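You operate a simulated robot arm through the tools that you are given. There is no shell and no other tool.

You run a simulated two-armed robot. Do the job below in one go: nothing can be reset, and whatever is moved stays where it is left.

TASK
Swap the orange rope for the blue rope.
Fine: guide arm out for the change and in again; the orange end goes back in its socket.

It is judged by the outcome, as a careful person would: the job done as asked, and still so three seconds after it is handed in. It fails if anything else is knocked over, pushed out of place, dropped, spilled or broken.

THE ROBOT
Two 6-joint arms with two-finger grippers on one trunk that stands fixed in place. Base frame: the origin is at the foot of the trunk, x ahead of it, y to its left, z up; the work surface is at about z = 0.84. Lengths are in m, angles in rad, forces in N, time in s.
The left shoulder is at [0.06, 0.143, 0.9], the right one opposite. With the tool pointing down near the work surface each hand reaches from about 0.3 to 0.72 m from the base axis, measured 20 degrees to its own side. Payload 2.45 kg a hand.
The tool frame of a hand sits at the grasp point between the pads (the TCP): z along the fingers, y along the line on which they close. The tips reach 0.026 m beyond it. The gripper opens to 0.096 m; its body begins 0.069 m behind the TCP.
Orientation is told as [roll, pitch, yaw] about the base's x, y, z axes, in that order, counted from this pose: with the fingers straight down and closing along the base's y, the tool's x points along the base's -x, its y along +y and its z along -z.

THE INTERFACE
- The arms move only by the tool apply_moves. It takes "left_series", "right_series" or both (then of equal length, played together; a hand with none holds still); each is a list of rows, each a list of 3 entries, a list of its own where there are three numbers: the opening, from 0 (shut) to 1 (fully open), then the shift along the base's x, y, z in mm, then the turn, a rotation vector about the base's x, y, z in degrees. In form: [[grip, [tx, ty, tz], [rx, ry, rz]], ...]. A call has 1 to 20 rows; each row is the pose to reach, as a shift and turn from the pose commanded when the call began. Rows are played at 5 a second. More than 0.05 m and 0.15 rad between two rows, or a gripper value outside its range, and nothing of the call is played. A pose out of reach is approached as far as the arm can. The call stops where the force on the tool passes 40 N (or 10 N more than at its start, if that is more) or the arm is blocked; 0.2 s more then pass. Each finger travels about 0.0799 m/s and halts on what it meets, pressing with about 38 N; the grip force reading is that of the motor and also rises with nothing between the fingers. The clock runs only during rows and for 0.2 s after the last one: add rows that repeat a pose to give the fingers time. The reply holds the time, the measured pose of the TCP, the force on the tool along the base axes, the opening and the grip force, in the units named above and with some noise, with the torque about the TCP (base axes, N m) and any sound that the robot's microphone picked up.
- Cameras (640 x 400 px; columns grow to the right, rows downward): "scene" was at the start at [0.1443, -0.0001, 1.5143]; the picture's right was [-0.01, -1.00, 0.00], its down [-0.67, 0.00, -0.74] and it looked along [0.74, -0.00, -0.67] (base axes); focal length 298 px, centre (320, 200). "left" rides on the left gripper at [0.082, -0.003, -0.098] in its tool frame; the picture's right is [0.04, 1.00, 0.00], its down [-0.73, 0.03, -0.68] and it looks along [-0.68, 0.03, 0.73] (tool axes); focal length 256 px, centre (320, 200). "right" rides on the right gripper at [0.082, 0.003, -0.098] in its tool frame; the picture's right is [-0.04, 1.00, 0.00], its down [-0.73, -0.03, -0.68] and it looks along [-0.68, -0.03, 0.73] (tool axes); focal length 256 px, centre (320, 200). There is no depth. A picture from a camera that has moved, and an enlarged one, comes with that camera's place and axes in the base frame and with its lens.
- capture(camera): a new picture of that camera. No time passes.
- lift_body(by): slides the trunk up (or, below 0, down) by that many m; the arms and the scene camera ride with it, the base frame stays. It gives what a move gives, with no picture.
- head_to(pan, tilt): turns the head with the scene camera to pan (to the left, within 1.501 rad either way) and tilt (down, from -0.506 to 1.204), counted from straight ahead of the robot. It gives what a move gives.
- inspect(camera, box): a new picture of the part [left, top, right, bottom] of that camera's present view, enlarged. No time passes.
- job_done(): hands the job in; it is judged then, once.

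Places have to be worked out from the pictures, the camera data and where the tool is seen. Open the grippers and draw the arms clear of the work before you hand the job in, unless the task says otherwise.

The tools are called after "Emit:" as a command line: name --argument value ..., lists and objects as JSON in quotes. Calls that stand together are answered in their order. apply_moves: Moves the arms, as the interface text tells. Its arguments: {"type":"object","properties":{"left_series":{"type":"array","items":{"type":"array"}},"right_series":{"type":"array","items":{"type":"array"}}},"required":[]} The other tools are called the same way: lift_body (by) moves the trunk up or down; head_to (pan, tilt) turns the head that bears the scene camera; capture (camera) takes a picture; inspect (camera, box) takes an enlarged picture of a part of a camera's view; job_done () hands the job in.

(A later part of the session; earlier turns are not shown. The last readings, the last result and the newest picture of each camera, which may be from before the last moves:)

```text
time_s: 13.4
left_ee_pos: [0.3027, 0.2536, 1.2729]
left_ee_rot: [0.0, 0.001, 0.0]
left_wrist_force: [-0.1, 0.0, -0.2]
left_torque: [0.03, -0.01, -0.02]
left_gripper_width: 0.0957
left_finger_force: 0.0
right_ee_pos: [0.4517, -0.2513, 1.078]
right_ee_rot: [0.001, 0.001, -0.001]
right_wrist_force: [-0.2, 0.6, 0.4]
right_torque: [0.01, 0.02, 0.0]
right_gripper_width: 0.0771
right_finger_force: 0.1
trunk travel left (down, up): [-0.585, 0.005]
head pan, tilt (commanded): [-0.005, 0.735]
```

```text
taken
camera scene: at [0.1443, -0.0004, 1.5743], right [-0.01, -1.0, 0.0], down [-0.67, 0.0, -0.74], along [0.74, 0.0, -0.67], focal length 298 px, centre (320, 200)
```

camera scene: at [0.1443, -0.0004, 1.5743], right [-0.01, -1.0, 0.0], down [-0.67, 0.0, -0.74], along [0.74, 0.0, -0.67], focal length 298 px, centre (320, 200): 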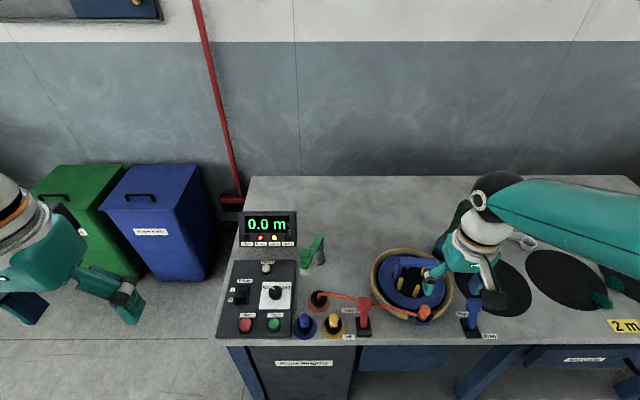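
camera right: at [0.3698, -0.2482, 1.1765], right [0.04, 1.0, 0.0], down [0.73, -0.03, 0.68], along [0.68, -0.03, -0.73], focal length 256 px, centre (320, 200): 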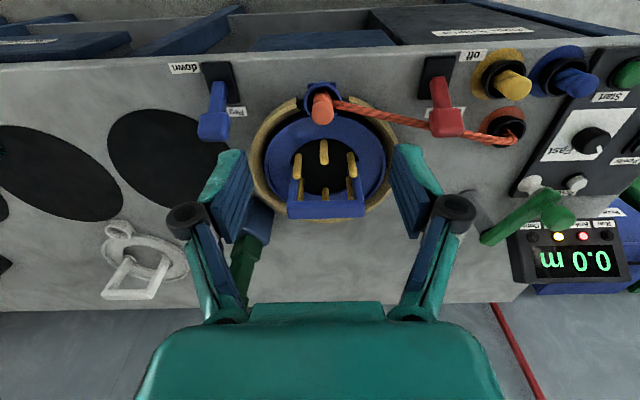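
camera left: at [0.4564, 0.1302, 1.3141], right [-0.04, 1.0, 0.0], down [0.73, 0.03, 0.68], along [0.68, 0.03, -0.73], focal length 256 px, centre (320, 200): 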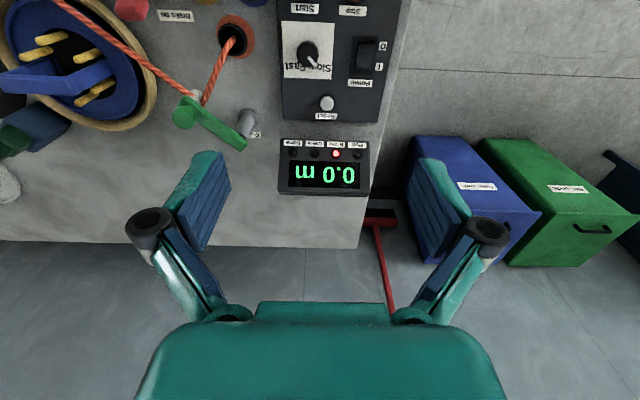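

The rope passes near the brake lever. I'll zoom in on the plug, cup and lever from both cameras.

Emit:
inspect --camera "right" --box '[280, 70, 380, 140]'

Emit:
inspect --camera "right" --box '[400, 40, 560, 160]'

Emit:
inspect --camera "scene" --box '[290, 280, 450, 340]'

Emit:
inspect --camera "scene" --box '[400, 290, 450, 330]'

```text
5.71 times, centred on (330, 105) of right
camera zoom: at [0.3698, -0.2482, 1.1765], right [0.04, 1.0, 0.0], down [0.73, -0.03, 0.68], along [0.68, -0.03, -0.73], focal length 1463 px, centre (263, 743)
```

zoom: 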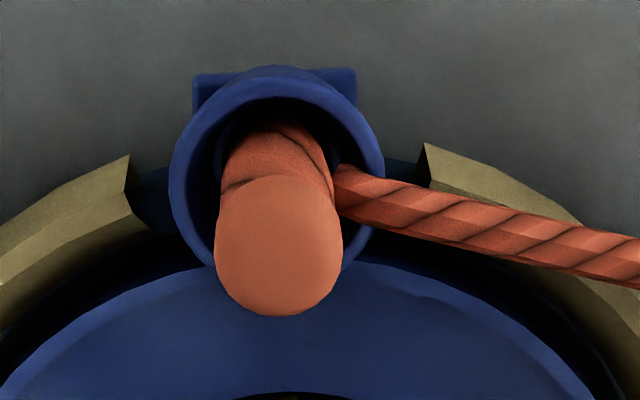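

```text
3.33 times, centred on (480, 100) of right
camera zoom: at [0.3698, -0.2482, 1.1765], right [0.04, 1.0, 0.0], down [0.73, -0.03, 0.68], along [0.68, -0.03, -0.73], focal length 853 px, centre (-213, 533)
```

zoom: 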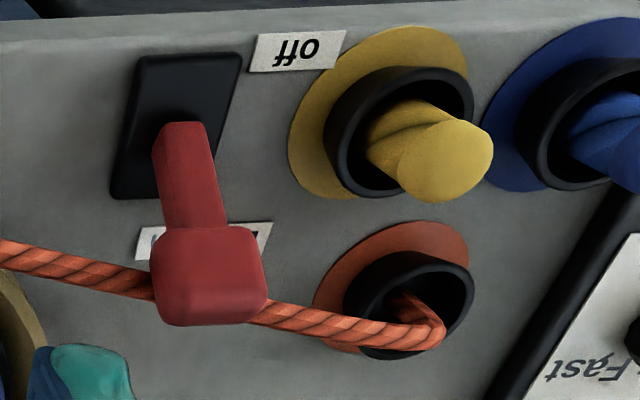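

```text
4.00 times, centred on (370, 310) of scene
camera zoom: at [0.1443, -0.0004, 1.5743], right [-0.01, -1.0, 0.0], down [-0.67, 0.0, -0.74], along [0.74, 0.0, -0.67], focal length 1190 px, centre (120, -240)
```

zoom: 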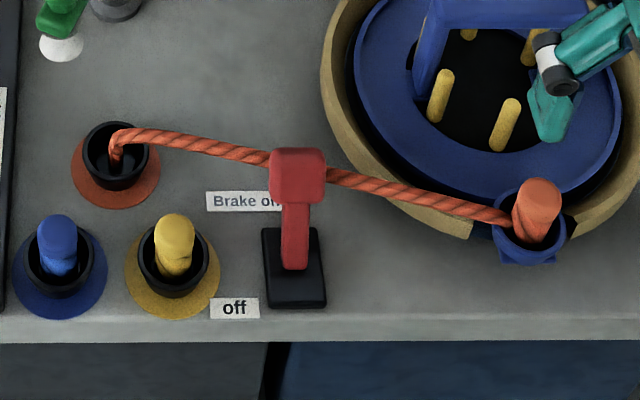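

```text
10.00 times, centred on (425, 310) of scene
camera zoom: at [0.1443, -0.0004, 1.5743], right [-0.01, -1.0, 0.0], down [-0.67, 0.0, -0.74], along [0.74, 0.0, -0.67], focal length 2975 px, centre (-730, -900)
```

zoom: 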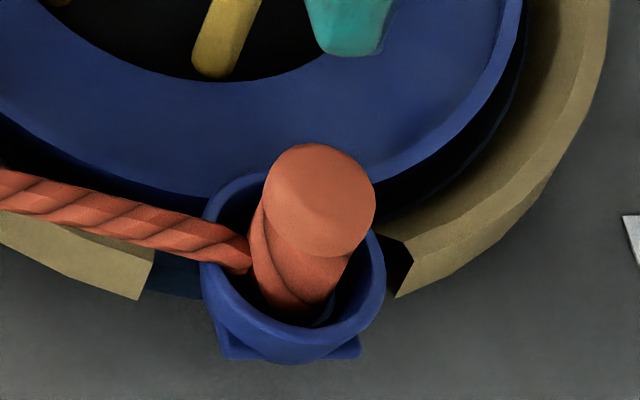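

The rope passes behind the lever without catching it. The plug top computes to (0.491, -0.2505, 0.907) and the cup rim to z ≈ 0.873. I'll come in above the plug with the hand turned 40°, so the fingers clear the rope exit here and the guide arm at the socket later.

Emit:
apply_moves --right_series '[[0.7, [8, 0, -15], [0, 0, 8]], [0.7, [16, 0, -30], [0, 0, 16]], [0.7, [24, 0, -45], [0, 0, 24]], [0.7, [32, 0, -60], [0, 0, 32]], [0.7, [39, 1, -78], [0, 0, 40]], [0.7, [39, 1, -98], [0, 0, 40]]]'

Emit:
capture --camera "right"

Emit:
inspect --camera "scene" --box '[380, 240, 480, 330]'

```text
time_s: 14.8
left_ee_pos: [0.3034, 0.2535, 1.273]
left_ee_rot: [0.0, 0.0, 0.0]
left_wrist_force: [0.0, -0.1, -0.2]
left_torque: [-0.03, 0.0, 0.02]
left_gripper_width: 0.096
left_finger_force: 0.0
right_ee_pos: [0.4902, -0.2501, 0.9802]
right_ee_rot: [0.001, 0.0, 0.701]
right_wrist_force: [0.5, 0.5, 0.2]
right_torque: [-0.01, -0.03, 0.0]
right_gripper_width: 0.0672
right_finger_force: 0.0
trunk travel left (down, up): [-0.585, 0.005]
head pan, tilt (commanded): [-0.005, 0.735]
```

```text
taken
camera right: at [0.4256, -0.3001, 1.0779], right [-0.61, 0.79, 0.0], down [0.58, 0.45, 0.68], along [0.54, 0.42, -0.73], focal length 256 px, centre (320, 200)
```

right: 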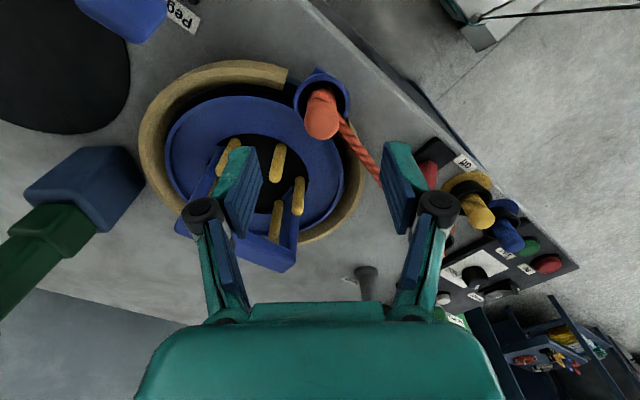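

```text
4.44 times, centred on (430, 285) of scene
camera zoom: at [0.1445, -0.0002, 1.5743], right [-0.01, -1.0, 0.0], down [-0.67, 0.0, -0.74], along [0.74, 0.0, -0.67], focal length 1322 px, centre (-169, -178)
```

zoom: 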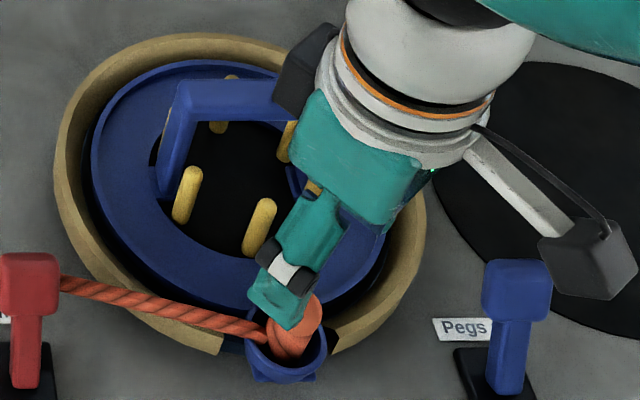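

The plug is centred between the fingers, about (0.491, -0.249) from this camera. I'll descend to TCP z ≈ 0.905 so the tips stay just above the cup rim, and close on the plug.

Emit:
apply_moves --right_series '[[0.7, [1, 0, -25], [0, 0, 0]], [0.7, [1, 0, -50], [0, 0, 0]], [0.7, [1, 0, -68], [0, 0, 0]], [0.7, [1, 0, -75], [0, 0, 0]], [0.5, [1, 0, -75], [0, 0, 0]], [0.1, [1, 0, -75], [0, 0, 0]], [0.1, [1, 0, -75], [0, 0, 0]], [0.1, [1, 0, -75], [0, 0, 0]]]'

Emit:
capture --camera "right"

Emit:
inspect --camera "scene" --box '[380, 240, 480, 330]'

```text
time_s: 16.6
left_ee_pos: [0.3035, 0.2523, 1.2721]
left_ee_rot: [0.0, 0.001, -0.001]
left_wrist_force: [1.4, -0.1, 0.4]
left_torque: [-0.01, 0.02, -0.01]
left_gripper_width: 0.0958
left_finger_force: 0.1
right_ee_pos: [0.4903, -0.2501, 0.9054]
right_ee_rot: [0.0, 0.0, 0.699]
right_wrist_force: [-0.7, 1.2, 0.1]
right_torque: [-0.04, 0.15, -0.04]
right_gripper_width: 0.0462
right_finger_force: 37.7
trunk travel left (down, up): [-0.585, 0.005]
head pan, tilt (commanded): [-0.005, 0.735]
```

```text
taken
camera right: at [0.4262, -0.2996, 1.0038], right [-0.61, 0.79, 0.0], down [0.58, 0.45, 0.68], along [0.54, 0.42, -0.73], focal length 256 px, centre (320, 200)
```

right: 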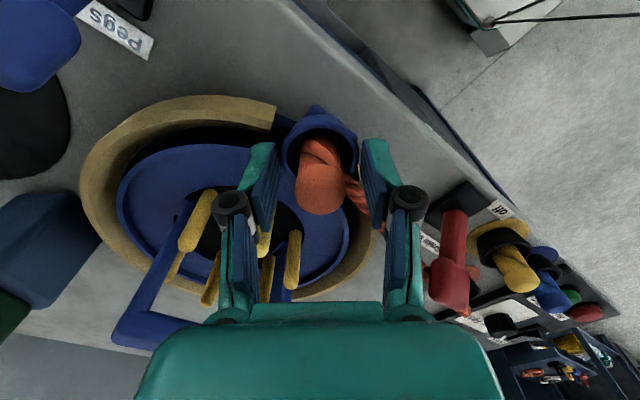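

```text
4.44 times, centred on (430, 285) of scene
camera zoom: at [0.1443, -0.0001, 1.5743], right [-0.01, -1.0, 0.0], down [-0.67, 0.0, -0.74], along [0.74, 0.0, -0.67], focal length 1322 px, centre (-169, -178)
```

zoom: 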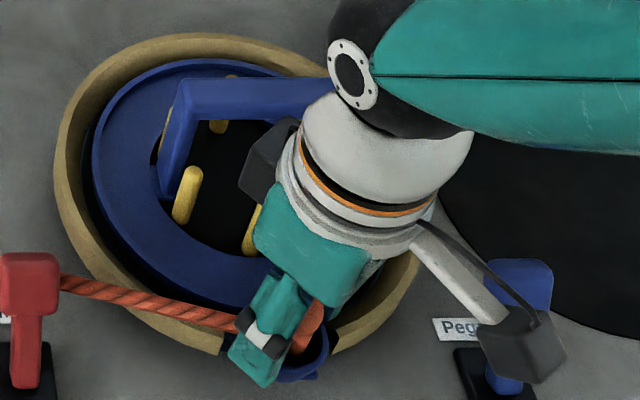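

The fingers stopped at 46 mm, which is the cup's outer diameter, so the tips are gripping the cup and not the plug. I'll open again at once, rise 15 mm, and re-check before closing.

Emit:
apply_moves --right_series '[[0.7, [0, 0, 0], [0, 0, 0]], [0.7, [0, 0, 0], [0, 0, 0]], [0.7, [0, 0, 8], [0, 0, 0]], [0.7, [0, 0, 15], [0, 0, 0]]]'

Emit:
capture --camera "right"

Emit:
inspect --camera "right" --box '[220, 90, 420, 230]'

Emit:
inspect --camera "scene" --box '[395, 280, 455, 330]'

```text
time_s: 17.6
left_ee_pos: [0.3022, 0.2506, 1.2717]
left_ee_rot: [0.0, 0.001, 0.0]
left_wrist_force: [0.2, 0.1, 0.5]
left_torque: [-0.01, 0.01, 0.0]
left_gripper_width: 0.0957
left_finger_force: 0.1
right_ee_pos: [0.492, -0.2495, 0.92]
right_ee_rot: [0.001, -0.002, 0.699]
right_wrist_force: [0.5, -0.6, -0.9]
right_torque: [-0.03, 0.02, -0.01]
right_gripper_width: 0.0673
right_finger_force: 0.1
trunk travel left (down, up): [-0.585, 0.005]
head pan, tilt (commanded): [-0.005, 0.735]
```

```text
taken
camera right: at [0.4263, -0.3, 1.0193], right [-0.61, 0.79, 0.0], down [0.58, 0.45, 0.68], along [0.54, 0.42, -0.73], focal length 256 px, centre (320, 200)
```

right: 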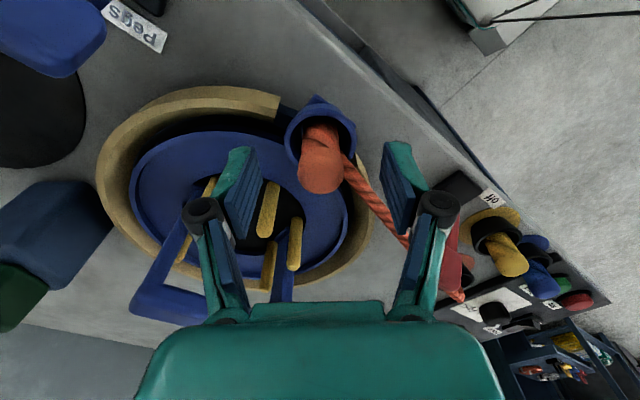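

```text
2.86 times, centred on (320, 160) of right
camera zoom: at [0.4263, -0.3, 1.0193], right [-0.61, 0.79, 0.0], down [0.58, 0.45, 0.68], along [0.54, 0.42, -0.73], focal length 731 px, centre (320, 314)
```

zoom: 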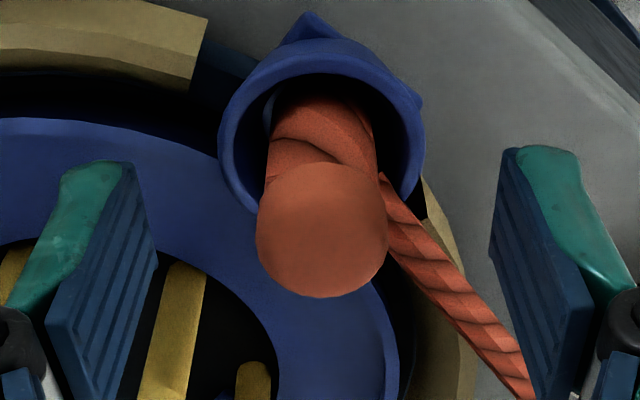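

```text
8.00 times, centred on (425, 305) of scene
camera zoom: at [0.1442, -0.0001, 1.5743], right [-0.01, -1.0, 0.0], down [-0.67, 0.0, -0.74], along [0.74, 0.0, -0.67], focal length 2380 px, centre (-520, -640)
```

zoom: 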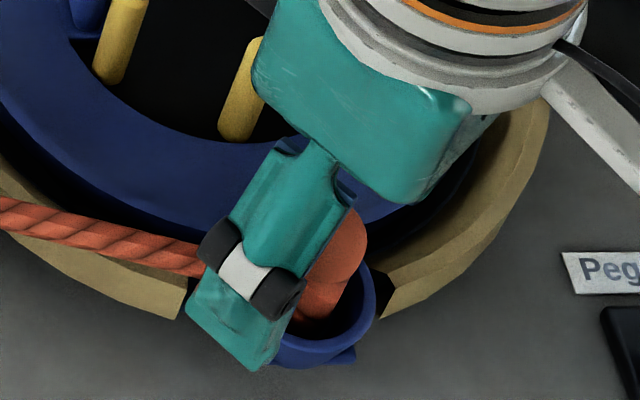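

The cup and plug are undisturbed. The tips evidently reached just below the rim, so I'll use TCP z ≈ 0.915, about 10 mm higher, and close on the plug's cap.

Emit:
apply_moves --right_series '[[0.7, [-1, 0, -5], [0, 0, 0]], [0.4, [-1, 0, -5], [0, 0, 0]], [0.1, [-1, 0, -5], [0, 0, 0]], [0.1, [-1, 0, -5], [0, 0, 0]], [0.1, [-1, 0, -5], [0, 0, 0]]]'

Emit:
capture --camera "right"

Emit:
inspect --camera "scene" --box '[395, 280, 455, 330]'

```text
time_s: 18.8
left_ee_pos: [0.3031, 0.2524, 1.2732]
left_ee_rot: [0.0, -0.001, 0.001]
left_wrist_force: [-0.1, 0.4, -0.2]
left_torque: [0.02, 0.01, 0.04]
left_gripper_width: 0.0959
left_finger_force: 0.0
right_ee_pos: [0.4908, -0.2501, 0.9157]
right_ee_rot: [0.0, -0.001, 0.698]
right_wrist_force: [-0.2, -0.4, 0.2]
right_torque: [0.05, 0.01, -0.02]
right_gripper_width: 0.0219
right_finger_force: 38.0
trunk travel left (down, up): [-0.585, 0.005]
head pan, tilt (commanded): [-0.005, 0.735]
```

```text
taken
camera right: at [0.4254, -0.2997, 1.0141], right [-0.61, 0.79, 0.0], down [0.58, 0.45, 0.68], along [0.54, 0.42, -0.73], focal length 256 px, centre (320, 200)
```

right: 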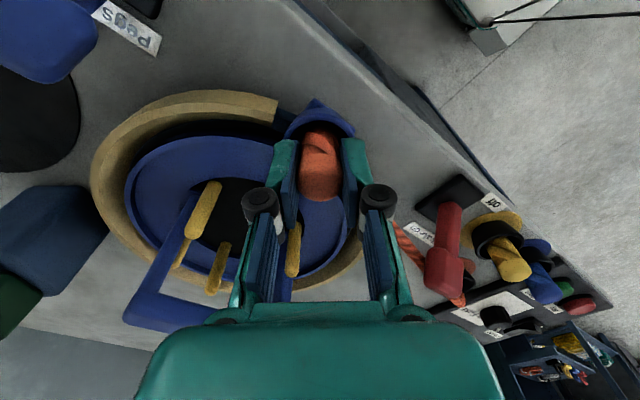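

```text
8.00 times, centred on (425, 305) of scene
camera zoom: at [0.1442, -0.0001, 1.5743], right [-0.01, -1.0, 0.0], down [-0.67, 0.0, -0.74], along [0.74, 0.0, -0.67], focal length 2380 px, centre (-520, -640)
```

zoom: 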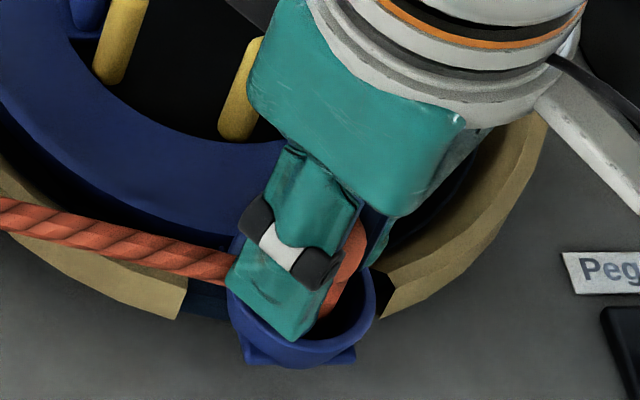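

The fingers now hold the plug at 22 mm with 38 N. I'll lift it straight up gently and check the force.

Emit:
apply_moves --right_series '[[0.1, [0, 0, 6], [0, 0, 0]], [0.1, [0, 0, 14], [0, 0, 0]], [0.1, [0, 0, 24], [0, 0, 0]], [0.1, [0, 0, 36], [0, 0, 0]], [0.1, [0, 0, 50], [0, 0, 0]]]'

Emit:
capture --camera "right"

Emit:
inspect --camera "scene" --box '[290, 240, 470, 340]'

```text
time_s: 20.0
left_ee_pos: [0.303, 0.2527, 1.2729]
left_ee_rot: [0.0, -0.001, 0.001]
left_wrist_force: [0.8, 0.0, -0.1]
left_torque: [0.02, 0.0, -0.02]
left_gripper_width: 0.0959
left_finger_force: 0.0
right_ee_pos: [0.4892, -0.2494, 0.966]
right_ee_rot: [-0.001, -0.001, 0.698]
right_wrist_force: [-1.0, -0.2, -0.2]
right_torque: [0.07, -0.02, -0.02]
right_gripper_width: 0.0219
right_finger_force: 38.2
trunk travel left (down, up): [-0.585, 0.005]
head pan, tilt (commanded): [-0.005, 0.735]
```

```text
taken
camera right: at [0.4252, -0.2993, 1.0643], right [-0.61, 0.79, 0.0], down [0.58, 0.45, 0.68], along [0.54, 0.42, -0.73], focal length 256 px, centre (320, 200)
```

right: 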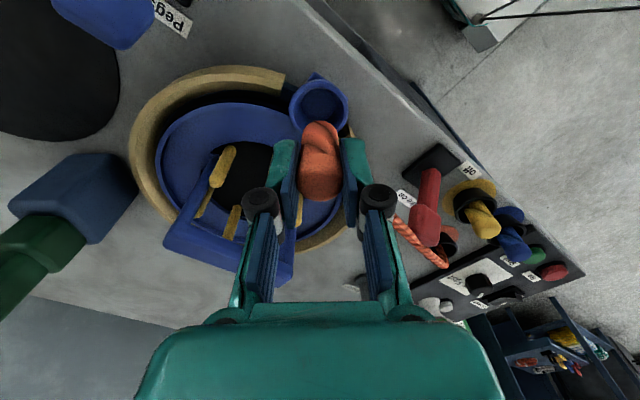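

```text
3.56 times, centred on (380, 290) of scene
camera zoom: at [0.1439, 0.0, 1.5743], right [-0.01, -1.0, 0.0], down [-0.67, 0.0, -0.74], along [0.74, 0.0, -0.67], focal length 1058 px, centre (107, -120)
```

zoom: 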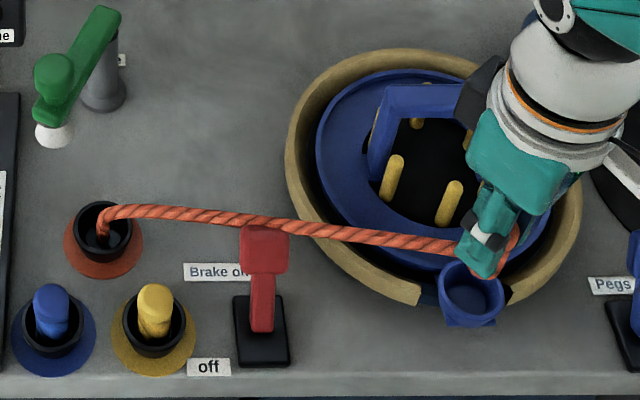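

The plug came free of the cup with almost no force. A recalculation using the socket rim's height puts the orange socket at about (0.548, 0.003). I'll carry the plug up and over, above the lever, to hover over that socket.

Emit:
apply_moves --right_series '[[0.1, [0, 0, 30], [0, 0, 0]], [0.1, [0, 5, 64], [0, 0, 0]], [0.1, [5, 45, 70], [0, 0, 0]], [0.1, [15, 88, 70], [0, 0, 0]], [0.1, [27, 130, 70], [0, 0, 0]], [0.1, [40, 172, 70], [0, 0, 0]], [0.1, [52, 213, 70], [0, 0, 0]], [0.1, [58, 252, 65], [0, 0, 0]], [0.1, [58, 252, 60], [0, 0, 0]]]'

Emit:
capture --camera "right"

Emit:
capture --camera "scene"

Emit:
inspect --camera "scene" --box '[270, 230, 390, 330]'

```text
time_s: 22.0
left_ee_pos: [0.3037, 0.2516, 1.2741]
left_ee_rot: [0.0, -0.001, 0.0]
left_wrist_force: [-0.2, -0.4, 0.4]
left_torque: [0.02, 0.04, 0.02]
left_gripper_width: 0.0961
left_finger_force: 0.1
right_ee_pos: [0.5475, 0.0022, 1.0273]
right_ee_rot: [0.001, 0.0, 0.699]
right_wrist_force: [-0.7, -0.8, -1.1]
right_torque: [0.02, -0.01, 0.01]
right_gripper_width: 0.0222
right_finger_force: 37.5
trunk travel left (down, up): [-0.585, 0.005]
head pan, tilt (commanded): [-0.005, 0.735]
```

```text
taken
camera right: at [0.4832, -0.0472, 1.1238], right [-0.61, 0.79, 0.0], down [0.58, 0.45, 0.68], along [0.54, 0.42, -0.73], focal length 256 px, centre (320, 200)
```

right: 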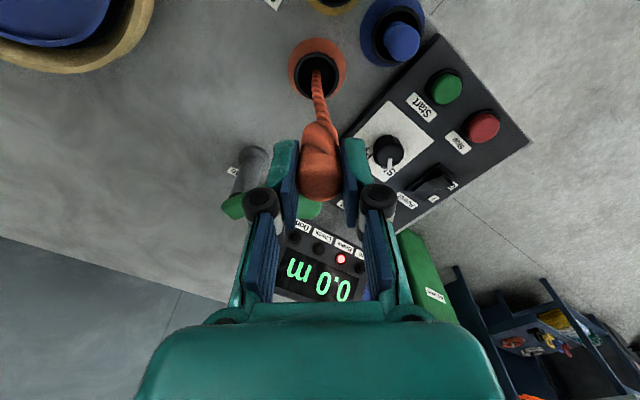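

```text
taken
camera scene: at [0.1442, -0.0009, 1.5743], right [-0.01, -1.0, 0.0], down [-0.67, 0.0, -0.74], along [0.74, 0.0, -0.67], focal length 298 px, centre (320, 200)
```

scene: 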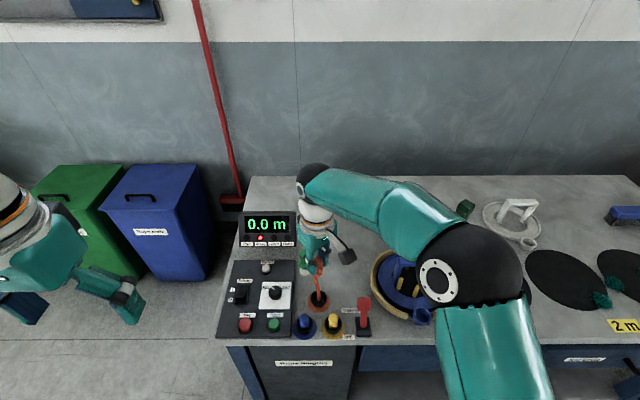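

```text
4.00 times, centred on (330, 280) of scene
camera zoom: at [0.1442, -0.0009, 1.5743], right [-0.01, -1.0, 0.0], down [-0.67, 0.0, -0.74], along [0.74, 0.0, -0.67], focal length 1190 px, centre (280, -120)
```

zoom: 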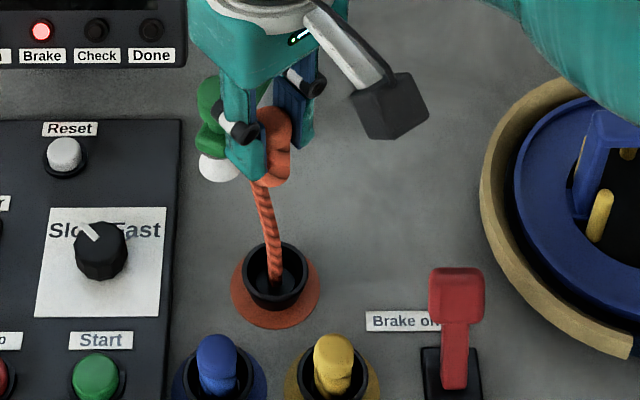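

The right camera places the socket rim centre at about (0.548, 0.001), almost directly under the plug. I'll zoom for a finer alignment check before lowering.

Emit:
inspect --camera "right" --box '[260, 20, 380, 210]'

Emit:
inspect --camera "scene" --box '[295, 255, 355, 315]'

```text
2.11 times, centred on (320, 115) of right
camera zoom: at [0.4832, -0.0472, 1.1238], right [-0.61, 0.79, 0.0], down [0.58, 0.45, 0.68], along [0.54, 0.42, -0.73], focal length 539 px, centre (320, 379)
```

zoom: 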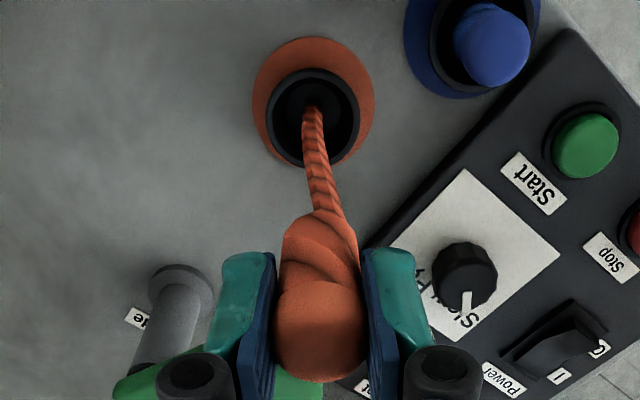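

```text
6.67 times, centred on (325, 285) of scene
camera zoom: at [0.1442, -0.0009, 1.5743], right [-0.01, -1.0, 0.0], down [-0.67, 0.0, -0.74], along [0.74, 0.0, -0.67], focal length 1983 px, centre (287, -367)
```

zoom: 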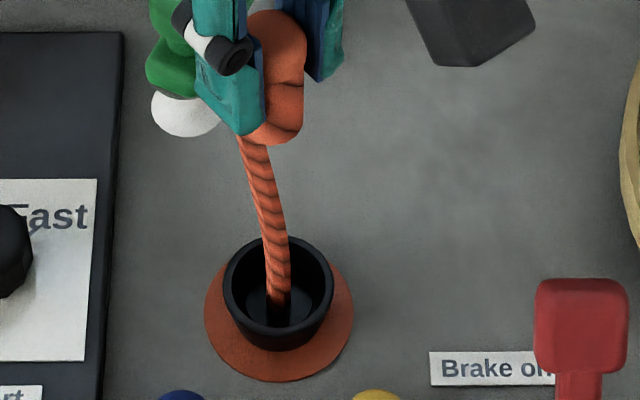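

Both views agree on the socket at about (0.548, 0.001), and the plug hangs about 59 mm below its grip point. I'll lower it slowly toward the seated height (TCP ≈ 0.906), pausing first just above.

Emit:
apply_moves --right_series '[[0.1, [0, -1, -20], [0, 0, 0]], [0.1, [0, -1, -40], [0, 0, 0]], [0.1, [0, -1, -60], [0, 0, 0]], [0.1, [0, -1, -75], [0, 0, 0]], [0.1, [0, -1, -88], [0, 0, 0]]]'

Emit:
capture --camera "right"

Emit:
inspect --camera "scene" --box '[280, 240, 370, 320]'

```text
time_s: 23.2
left_ee_pos: [0.3033, 0.2529, 1.2727]
left_ee_rot: [0.0, -0.001, -0.001]
left_wrist_force: [0.2, -0.1, 0.1]
left_torque: [-0.04, -0.03, -0.01]
left_gripper_width: 0.0959
left_finger_force: 0.0
right_ee_pos: [0.5487, 0.0009, 0.9365]
right_ee_rot: [0.003, 0.0, 0.698]
right_wrist_force: [-0.1, -0.5, 0.4]
right_torque: [-0.01, -0.02, -0.01]
right_gripper_width: 0.0223
right_finger_force: 38.6
trunk travel left (down, up): [-0.585, 0.005]
head pan, tilt (commanded): [-0.005, 0.735]
```

```text
taken
camera right: at [0.4843, -0.0486, 1.0355], right [-0.61, 0.79, 0.0], down [0.58, 0.45, 0.68], along [0.54, 0.42, -0.73], focal length 256 px, centre (320, 200)
```

right: 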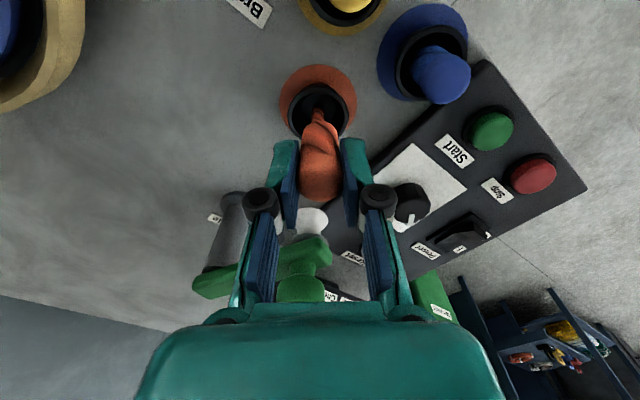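

```text
5.00 times, centred on (325, 280) of scene
camera zoom: at [0.1447, -0.0001, 1.5743], right [-0.01, -1.0, 0.0], down [-0.67, 0.0, -0.74], along [0.74, 0.0, -0.67], focal length 1487 px, centre (295, -200)
```

zoom: 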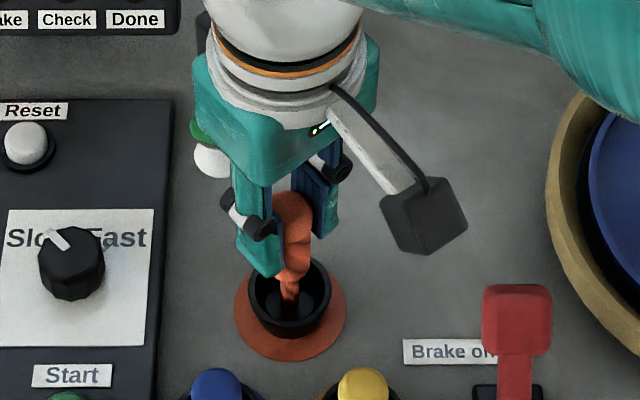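

The plug bottom is centred over the socket mouth. I'll continue down in small steps.

Emit:
apply_moves --right_series '[[0.1, [0, 0, -8], [0, 0, 0]], [0.1, [0, 0, -15], [0, 0, 0]], [0.1, [0, 0, -21], [0, 0, 0]], [0.1, [0, 0, -25], [0, 0, 0]]]'

Emit:
capture --camera "right"

Emit:
inspect --camera "scene" --box '[280, 240, 370, 320]'

```text
time_s: 24.2
left_ee_pos: [0.3033, 0.2531, 1.2734]
left_ee_rot: [0.0, 0.001, 0.0]
left_wrist_force: [0.6, 0.2, -0.1]
left_torque: [-0.01, 0.0, 0.0]
left_gripper_width: 0.0959
left_finger_force: 0.0
right_ee_pos: [0.5484, 0.0001, 0.9117]
right_ee_rot: [0.0, 0.003, 0.699]
right_wrist_force: [0.8, 0.1, -0.7]
right_torque: [-0.02, -0.02, 0.01]
right_gripper_width: 0.0221
right_finger_force: 37.8
trunk travel left (down, up): [-0.585, 0.005]
head pan, tilt (commanded): [-0.005, 0.735]
```

```text
taken
camera right: at [0.4841, -0.0493, 1.0102], right [-0.61, 0.79, 0.0], down [0.58, 0.45, 0.68], along [0.54, 0.42, -0.73], focal length 256 px, centre (320, 200)
```

right: 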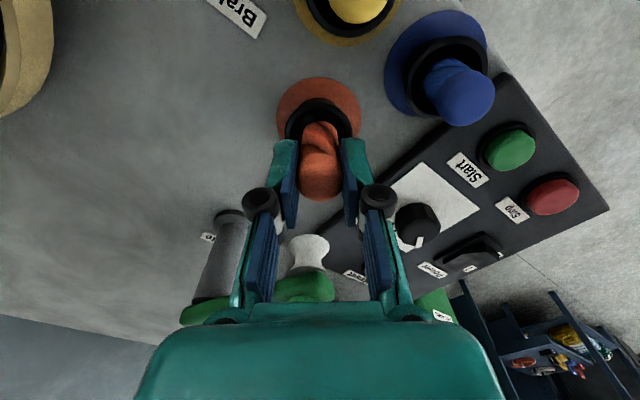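

```text
5.00 times, centred on (325, 280) of scene
camera zoom: at [0.1445, 0.0, 1.5743], right [-0.01, -1.0, 0.0], down [-0.67, 0.0, -0.74], along [0.74, 0.0, -0.67], focal length 1487 px, centre (295, -200)
```

zoom: 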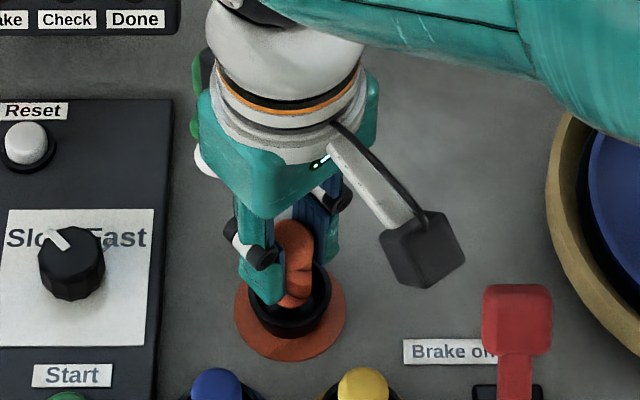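

No contact yet at z = 0.912. I'll lower a few more millimetres and watch for the seat.

Emit:
apply_moves --right_series '[[0.1, [0, 1, -3], [0, 0, 0]], [0.1, [0, 1, -6], [0, 0, 0]]]'

Emit:
inspect --camera "right" --box '[250, 60, 390, 210]'

Emit:
inspect --camera "scene" --box '[280, 260, 350, 330]'

```text
time_s: 24.8
left_ee_pos: [0.3031, 0.2534, 1.2733]
left_ee_rot: [0.0, 0.0, 0.001]
left_wrist_force: [-0.2, -0.3, 0.8]
left_torque: [0.02, -0.01, 0.01]
left_gripper_width: 0.0961
left_finger_force: 0.1
right_ee_pos: [0.5489, 0.0013, 0.907]
right_ee_rot: [0.0, -0.001, 0.699]
right_wrist_force: [-0.2, -0.4, -0.4]
right_torque: [0.0, 0.04, 0.0]
right_gripper_width: 0.0219
right_finger_force: 38.4
trunk travel left (down, up): [-0.585, 0.005]
head pan, tilt (commanded): [-0.005, 0.735]
```

```text
2.67 times, centred on (320, 135) of right
camera zoom: at [0.4839, -0.0482, 1.0047], right [-0.61, 0.79, 0.0], down [0.58, 0.45, 0.68], along [0.54, 0.42, -0.73], focal length 683 px, centre (320, 373)
```

zoom: 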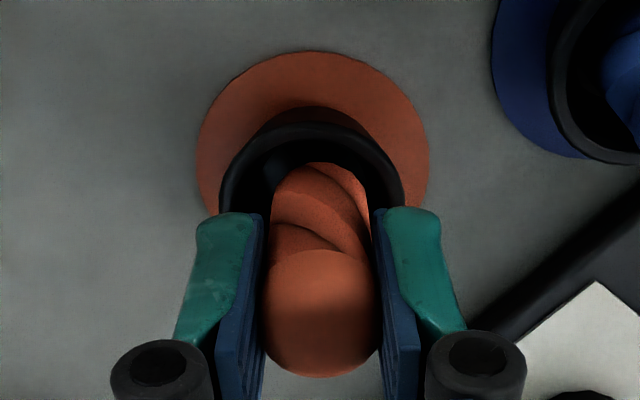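

```text
5.71 times, centred on (315, 295) of scene
camera zoom: at [0.1443, -0.0001, 1.5743], right [-0.01, -1.0, 0.0], down [-0.67, 0.0, -0.74], along [0.74, 0.0, -0.67], focal length 1700 px, centre (349, -343)
```

zoom: 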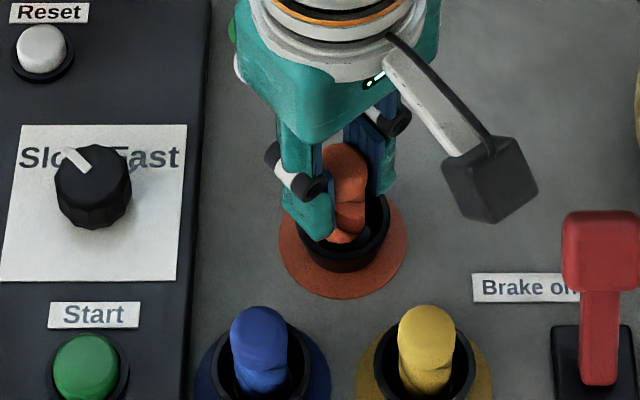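

No contact yet at z = 0.907, and the orange plug still looks taller than its blue and yellow neighbours. I'll view all three together to compare seating heights above their rims.

Emit:
inspect --camera "scene" --box '[285, 260, 355, 340]'

Emit:
capture --camera "right"

Emit:
inspect --camera "right" --box '[360, 0, 520, 150]'

```text
5.00 times, centred on (320, 300) of scene
camera zoom: at [0.1443, -0.0001, 1.5743], right [-0.01, -1.0, 0.0], down [-0.67, 0.0, -0.74], along [0.74, 0.0, -0.67], focal length 1487 px, centre (320, -300)
```

zoom: 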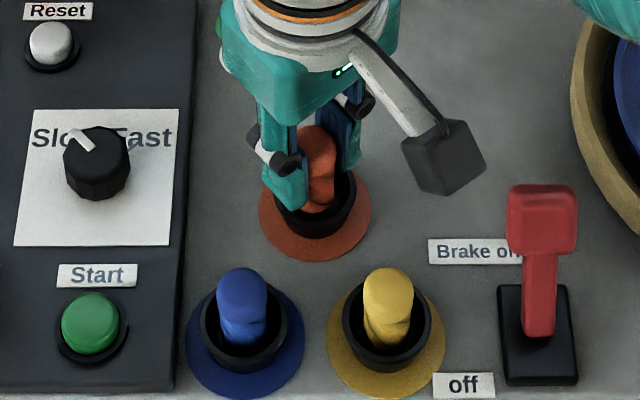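

```text
taken
camera right: at [0.4839, -0.0482, 1.0047], right [-0.61, 0.79, 0.0], down [0.58, 0.45, 0.68], along [0.54, 0.42, -0.73], focal length 256 px, centre (320, 200)
```

right: 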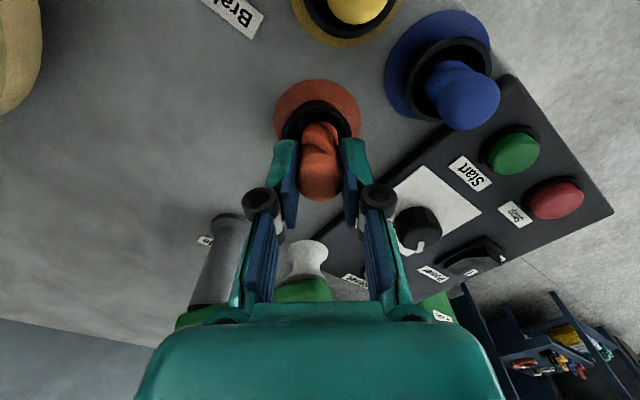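

```text
2.67 times, centred on (440, 75) of right
camera zoom: at [0.4839, -0.0482, 1.0047], right [-0.61, 0.79, 0.0], down [0.58, 0.45, 0.68], along [0.54, 0.42, -0.73], focal length 683 px, centre (0, 533)
```

zoom: 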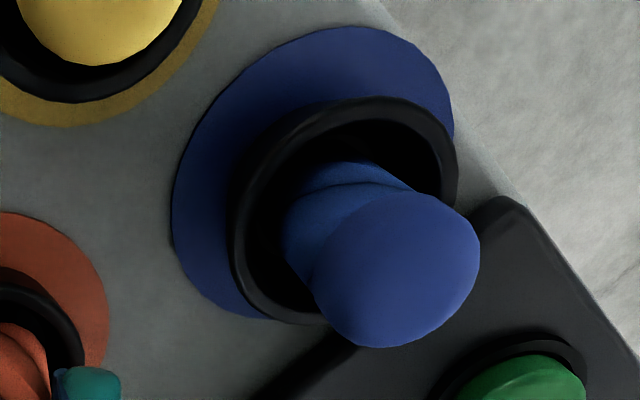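

Compared with its neighbours the orange plug needs roughly 8–10 mm more. I'll lower in two small steps while watching the vertical force, since the finger tips will also approach the socket rim.

Emit:
apply_moves --right_series '[[0.1, [0, 0, -2], [0, 0, 0]], [0.1, [0, 0, -4], [0, 0, 0]], [0.1, [0, 0, -5], [0, 0, 0]]]'

Emit:
inspect --camera "right" --box '[250, 60, 390, 210]'

Emit:
inspect --camera "scene" --box '[285, 260, 355, 340]'

```text
time_s: 25.6
left_ee_pos: [0.3018, 0.253, 1.2728]
left_ee_rot: [-0.002, 0.0, 0.001]
left_wrist_force: [0.2, -0.5, 0.4]
left_torque: [-0.01, 0.0, 0.04]
left_gripper_width: 0.0962
left_finger_force: 0.1
right_ee_pos: [0.5479, 0.002, 0.9008]
right_ee_rot: [0.0, 0.0, 0.699]
right_wrist_force: [-0.6, 0.1, 0.0]
right_torque: [0.0, 0.0, -0.03]
right_gripper_width: 0.0221
right_finger_force: 38.1
trunk travel left (down, up): [-0.585, 0.005]
head pan, tilt (commanded): [-0.005, 0.735]
```

```text
2.67 times, centred on (320, 135) of right
camera zoom: at [0.4837, -0.0482, 0.9995], right [-0.61, 0.79, 0.0], down [0.58, 0.45, 0.68], along [0.54, 0.42, -0.73], focal length 683 px, centre (320, 373)
```

zoom: 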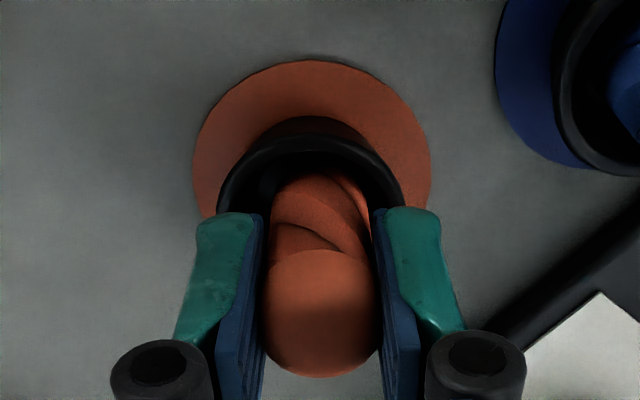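

```text
5.00 times, centred on (320, 300) of scene
camera zoom: at [0.1444, 0.0, 1.5743], right [-0.01, -1.0, 0.0], down [-0.67, 0.0, -0.74], along [0.74, 0.0, -0.67], focal length 1487 px, centre (320, -300)
```

zoom: 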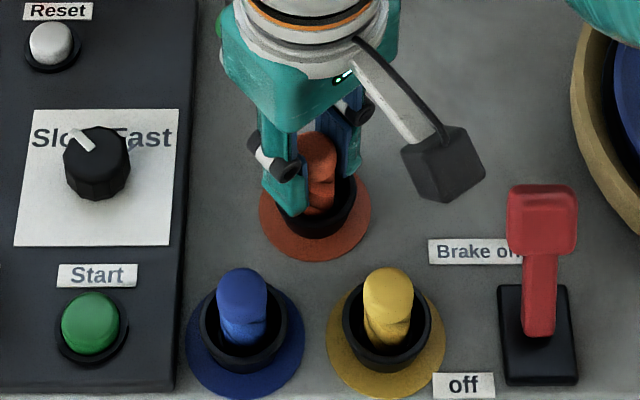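

Still no contact force at z = 0.901, and it looks about 5 mm short. I'll go down 2 mm at a time.

Emit:
apply_moves --right_series '[[0.1, [0, -1, -2], [0, 0, 0]], [0.1, [0, -1, -3], [0, 0, 0]]]'

Emit:
inspect --camera "right" --box '[250, 60, 390, 210]'

Emit:
inspect --camera "scene" --box '[300, 270, 335, 310]'

```text
time_s: 26.2
left_ee_pos: [0.3038, 0.2533, 1.2726]
left_ee_rot: [0.0, 0.0, -0.001]
left_wrist_force: [0.1, 0.2, -0.6]
left_torque: [0.01, -0.01, 0.0]
left_gripper_width: 0.0958
left_finger_force: 0.0
right_ee_pos: [0.5486, 0.0008, 0.8992]
right_ee_rot: [0.001, 0.0, 0.699]
right_wrist_force: [1.7, -0.8, 0.8]
right_torque: [0.01, -0.03, 0.0]
right_gripper_width: 0.022
right_finger_force: 37.6
trunk travel left (down, up): [-0.585, 0.005]
head pan, tilt (commanded): [-0.005, 0.735]
```

```text
2.67 times, centred on (320, 135) of right
camera zoom: at [0.4838, -0.0485, 0.9964], right [-0.61, 0.79, 0.0], down [0.58, 0.45, 0.68], along [0.54, 0.42, -0.73], focal length 683 px, centre (320, 373)
```

zoom: 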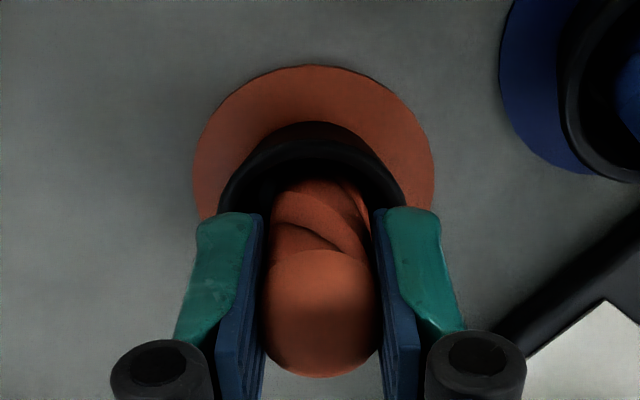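

```text
10.00 times, centred on (318, 290) of scene
camera zoom: at [0.1444, -0.0001, 1.5743], right [-0.01, -1.0, 0.0], down [-0.67, 0.0, -0.74], along [0.74, 0.0, -0.67], focal length 2975 px, centre (345, -700)
```

zoom: 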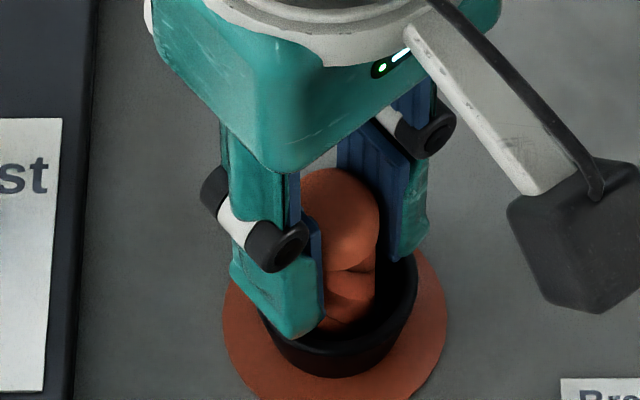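

Forces are still near zero. I'll try 2 mm more, then judge whether it's seated.

Emit:
apply_moves --right_series '[[0.1, [0, 0, -1], [0, 0, 0]], [0.1, [0, 0, -2], [0, 0, 0]], [0.1, [0, 0, -2], [0, 0, 0]]]'

Emit:
inspect --camera "scene" --box '[285, 260, 355, 340]'

```text
time_s: 27.0
left_ee_pos: [0.3033, 0.253, 1.2728]
left_ee_rot: [0.0, 0.0, 0.0]
left_wrist_force: [-0.5, -0.9, 0.9]
left_torque: [0.01, -0.01, -0.03]
left_gripper_width: 0.0959
left_finger_force: 0.0
right_ee_pos: [0.5484, 0.0006, 0.8966]
right_ee_rot: [-0.001, -0.001, 0.699]
right_wrist_force: [3.7, 1.0, 0.5]
right_torque: [0.01, -0.15, -0.02]
right_gripper_width: 0.0221
right_finger_force: 38.4
trunk travel left (down, up): [-0.585, 0.005]
head pan, tilt (commanded): [-0.005, 0.735]
```

```text
5.00 times, centred on (320, 300) of scene
camera zoom: at [0.1448, 0.0, 1.5742], right [-0.01, -1.0, 0.0], down [-0.67, 0.0, -0.74], along [0.74, 0.0, -0.67], focal length 1487 px, centre (320, -300)
```

zoom: 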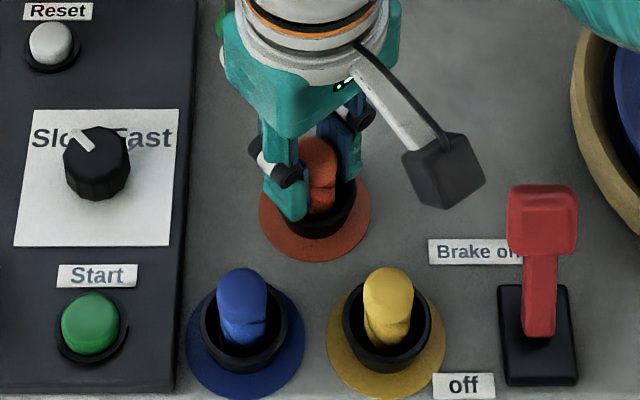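

A sideways force of 3.7 N toward +x is building, so the plug is touching the seat wall. I'll ease 1.5 mm toward +x to relieve it and settle the last 1–2 mm.

Emit:
apply_moves --right_series '[[0.1, [1.5, 0, 0], [0, 0, 0]], [0.1, [1.5, 0, -1], [0, 0, 0]], [0.1, [1.5, 0, -2], [0, 0, 0]]]'

Emit:
inspect --camera "scene" --box '[285, 260, 355, 340]'

Emit:
inspect --camera "right" --box '[250, 60, 390, 210]'

```text
time_s: 27.8
left_ee_pos: [0.3033, 0.2528, 1.2724]
left_ee_rot: [0.0, 0.001, -0.001]
left_wrist_force: [0.2, 0.3, -0.4]
left_torque: [0.02, 0.03, 0.0]
left_gripper_width: 0.0961
left_finger_force: 0.0
right_ee_pos: [0.5503, 0.0014, 0.8944]
right_ee_rot: [0.0, 0.003, 0.699]
right_wrist_force: [-0.7, -0.4, 0.0]
right_torque: [0.01, 0.01, 0.01]
right_gripper_width: 0.0221
right_finger_force: 38.2
trunk travel left (down, up): [-0.585, 0.005]
head pan, tilt (commanded): [-0.005, 0.735]
```

```text
5.00 times, centred on (320, 300) of scene
camera zoom: at [0.1444, 0.0, 1.5743], right [-0.01, -1.0, 0.0], down [-0.67, 0.0, -0.74], along [0.74, 0.0, -0.67], focal length 1487 px, centre (320, -300)
```

zoom: 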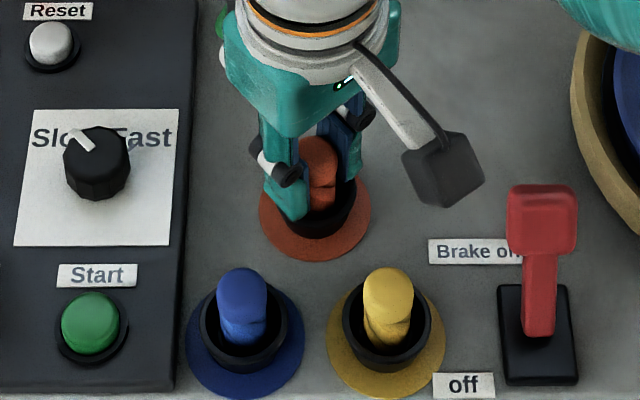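

```text
2.67 times, centred on (320, 135) of right
camera zoom: at [0.4855, -0.0489, 0.9923], right [-0.61, 0.79, 0.0], down [0.58, 0.45, 0.68], along [0.54, 0.42, -0.73], focal length 683 px, centre (320, 373)
```

zoom: 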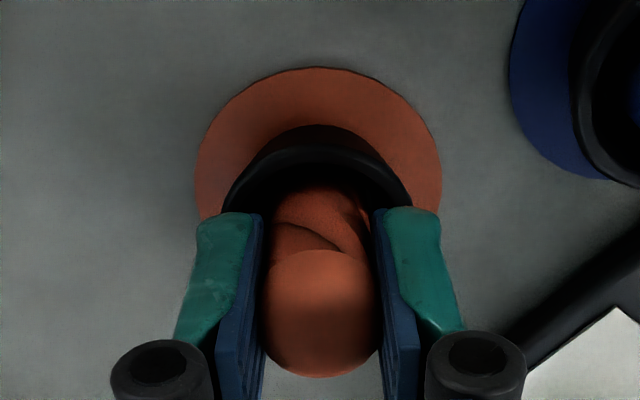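

The force vanished after the 1.5 mm shift. I'll continue down slowly until the seat pushes back.

Emit:
apply_moves --right_series '[[0.1, [0, 0, -1], [0, 0, 0]], [0.1, [0, 0, -2], [0, 0, 0]], [0.1, [0, 0, -3], [0, 0, 0]]]'

Emit:
inspect --camera "scene" --box '[285, 260, 355, 340]'

```text
time_s: 28.6
left_ee_pos: [0.3034, 0.2531, 1.2732]
left_ee_rot: [0.002, 0.0, 0.0]
left_wrist_force: [-0.5, -0.6, 0.6]
left_torque: [0.02, -0.01, -0.03]
left_gripper_width: 0.0961
left_finger_force: 0.1
right_ee_pos: [0.5504, 0.0014, 0.8918]
right_ee_rot: [0.0, 0.0, 0.697]
right_wrist_force: [-0.6, 2.2, 6.4]
right_torque: [0.08, 0.1, -0.02]
right_gripper_width: 0.0221
right_finger_force: 37.7
trunk travel left (down, up): [-0.585, 0.005]
head pan, tilt (commanded): [-0.005, 0.735]
```

```text
5.00 times, centred on (320, 300) of scene
camera zoom: at [0.1437, 0.0002, 1.5745], right [-0.01, -1.0, 0.0], down [-0.67, 0.0, -0.74], along [0.74, 0.0, -0.67], focal length 1487 px, centre (320, -300)
```

zoom: 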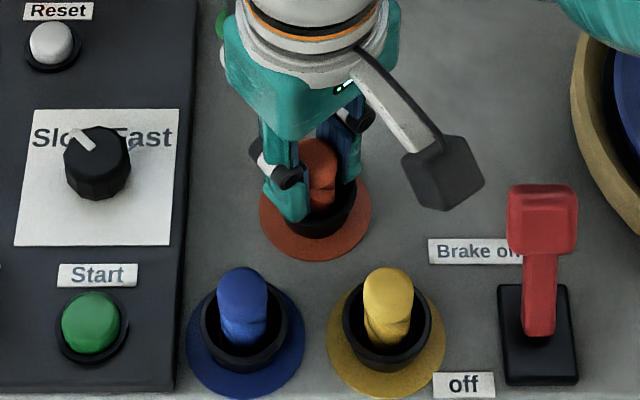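

A 6 N upward push at z = 0.892 and the plug now matches its neighbours' height, so it's seated. I'll relax the grip slightly, rise a little, then open and lift away.

Emit:
apply_moves --right_series '[[0.1, [0, 0, 1], [0, 0, 0]], [0.32, [0, 0, 1], [0, 0, 0]], [0.32, [0, 0, 1], [0, 0, 0]], [0.32, [0, 0, 6], [0, 0, 0]], [0.45, [0, 0, 12], [0, 0, 0]], [0.55, [0, 0, 25], [0, 0, 0]], [0.55, [0, 0, 45], [0, 0, 0]], [0.55, [0, 0, 75], [0, 0, 0]]]'

Emit:
capture --camera "right"

Emit:
inspect --camera "scene" --box '[275, 250, 365, 340]'

```text
time_s: 30.4
left_ee_pos: [0.3019, 0.2526, 1.2725]
left_ee_rot: [-0.001, -0.001, 0.0]
left_wrist_force: [0.4, 0.1, -0.2]
left_torque: [-0.01, -0.03, 0.0]
left_gripper_width: 0.096
left_finger_force: 0.1
right_ee_pos: [0.55, 0.0017, 0.9666]
right_ee_rot: [0.001, 0.0, 0.699]
right_wrist_force: [-0.3, 0.7, -0.7]
right_torque: [0.02, 0.0, 0.03]
right_gripper_width: 0.053
right_finger_force: 0.1
trunk travel left (down, up): [-0.585, 0.005]
head pan, tilt (commanded): [-0.005, 0.735]
```

```text
taken
camera right: at [0.485, -0.0484, 1.065], right [-0.61, 0.79, 0.0], down [0.58, 0.45, 0.68], along [0.54, 0.42, -0.73], focal length 256 px, centre (320, 200)
```

right: 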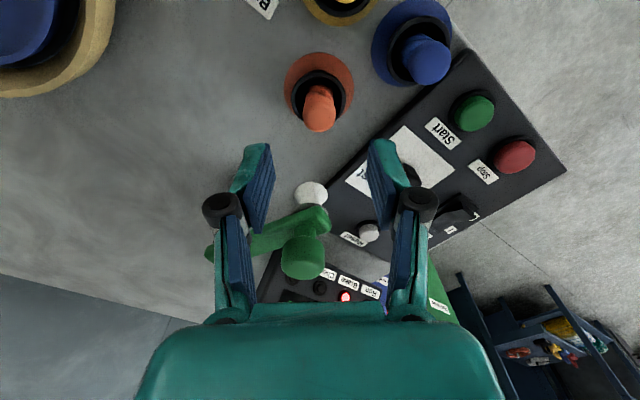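

```text
4.44 times, centred on (320, 295) of scene
camera zoom: at [0.1436, 0.0, 1.5743], right [-0.01, -1.0, 0.0], down [-0.67, 0.0, -0.74], along [0.74, 0.0, -0.67], focal length 1322 px, centre (320, -222)
```

zoom: 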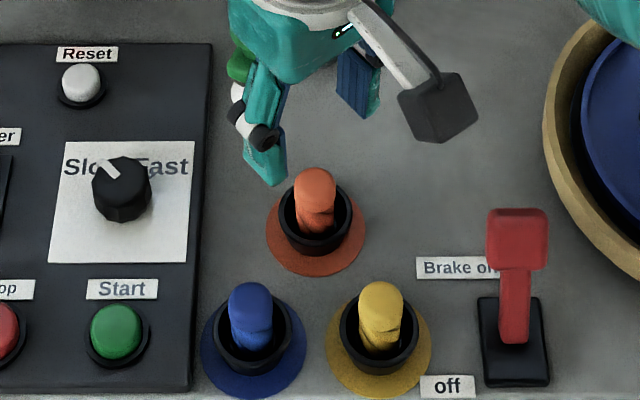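

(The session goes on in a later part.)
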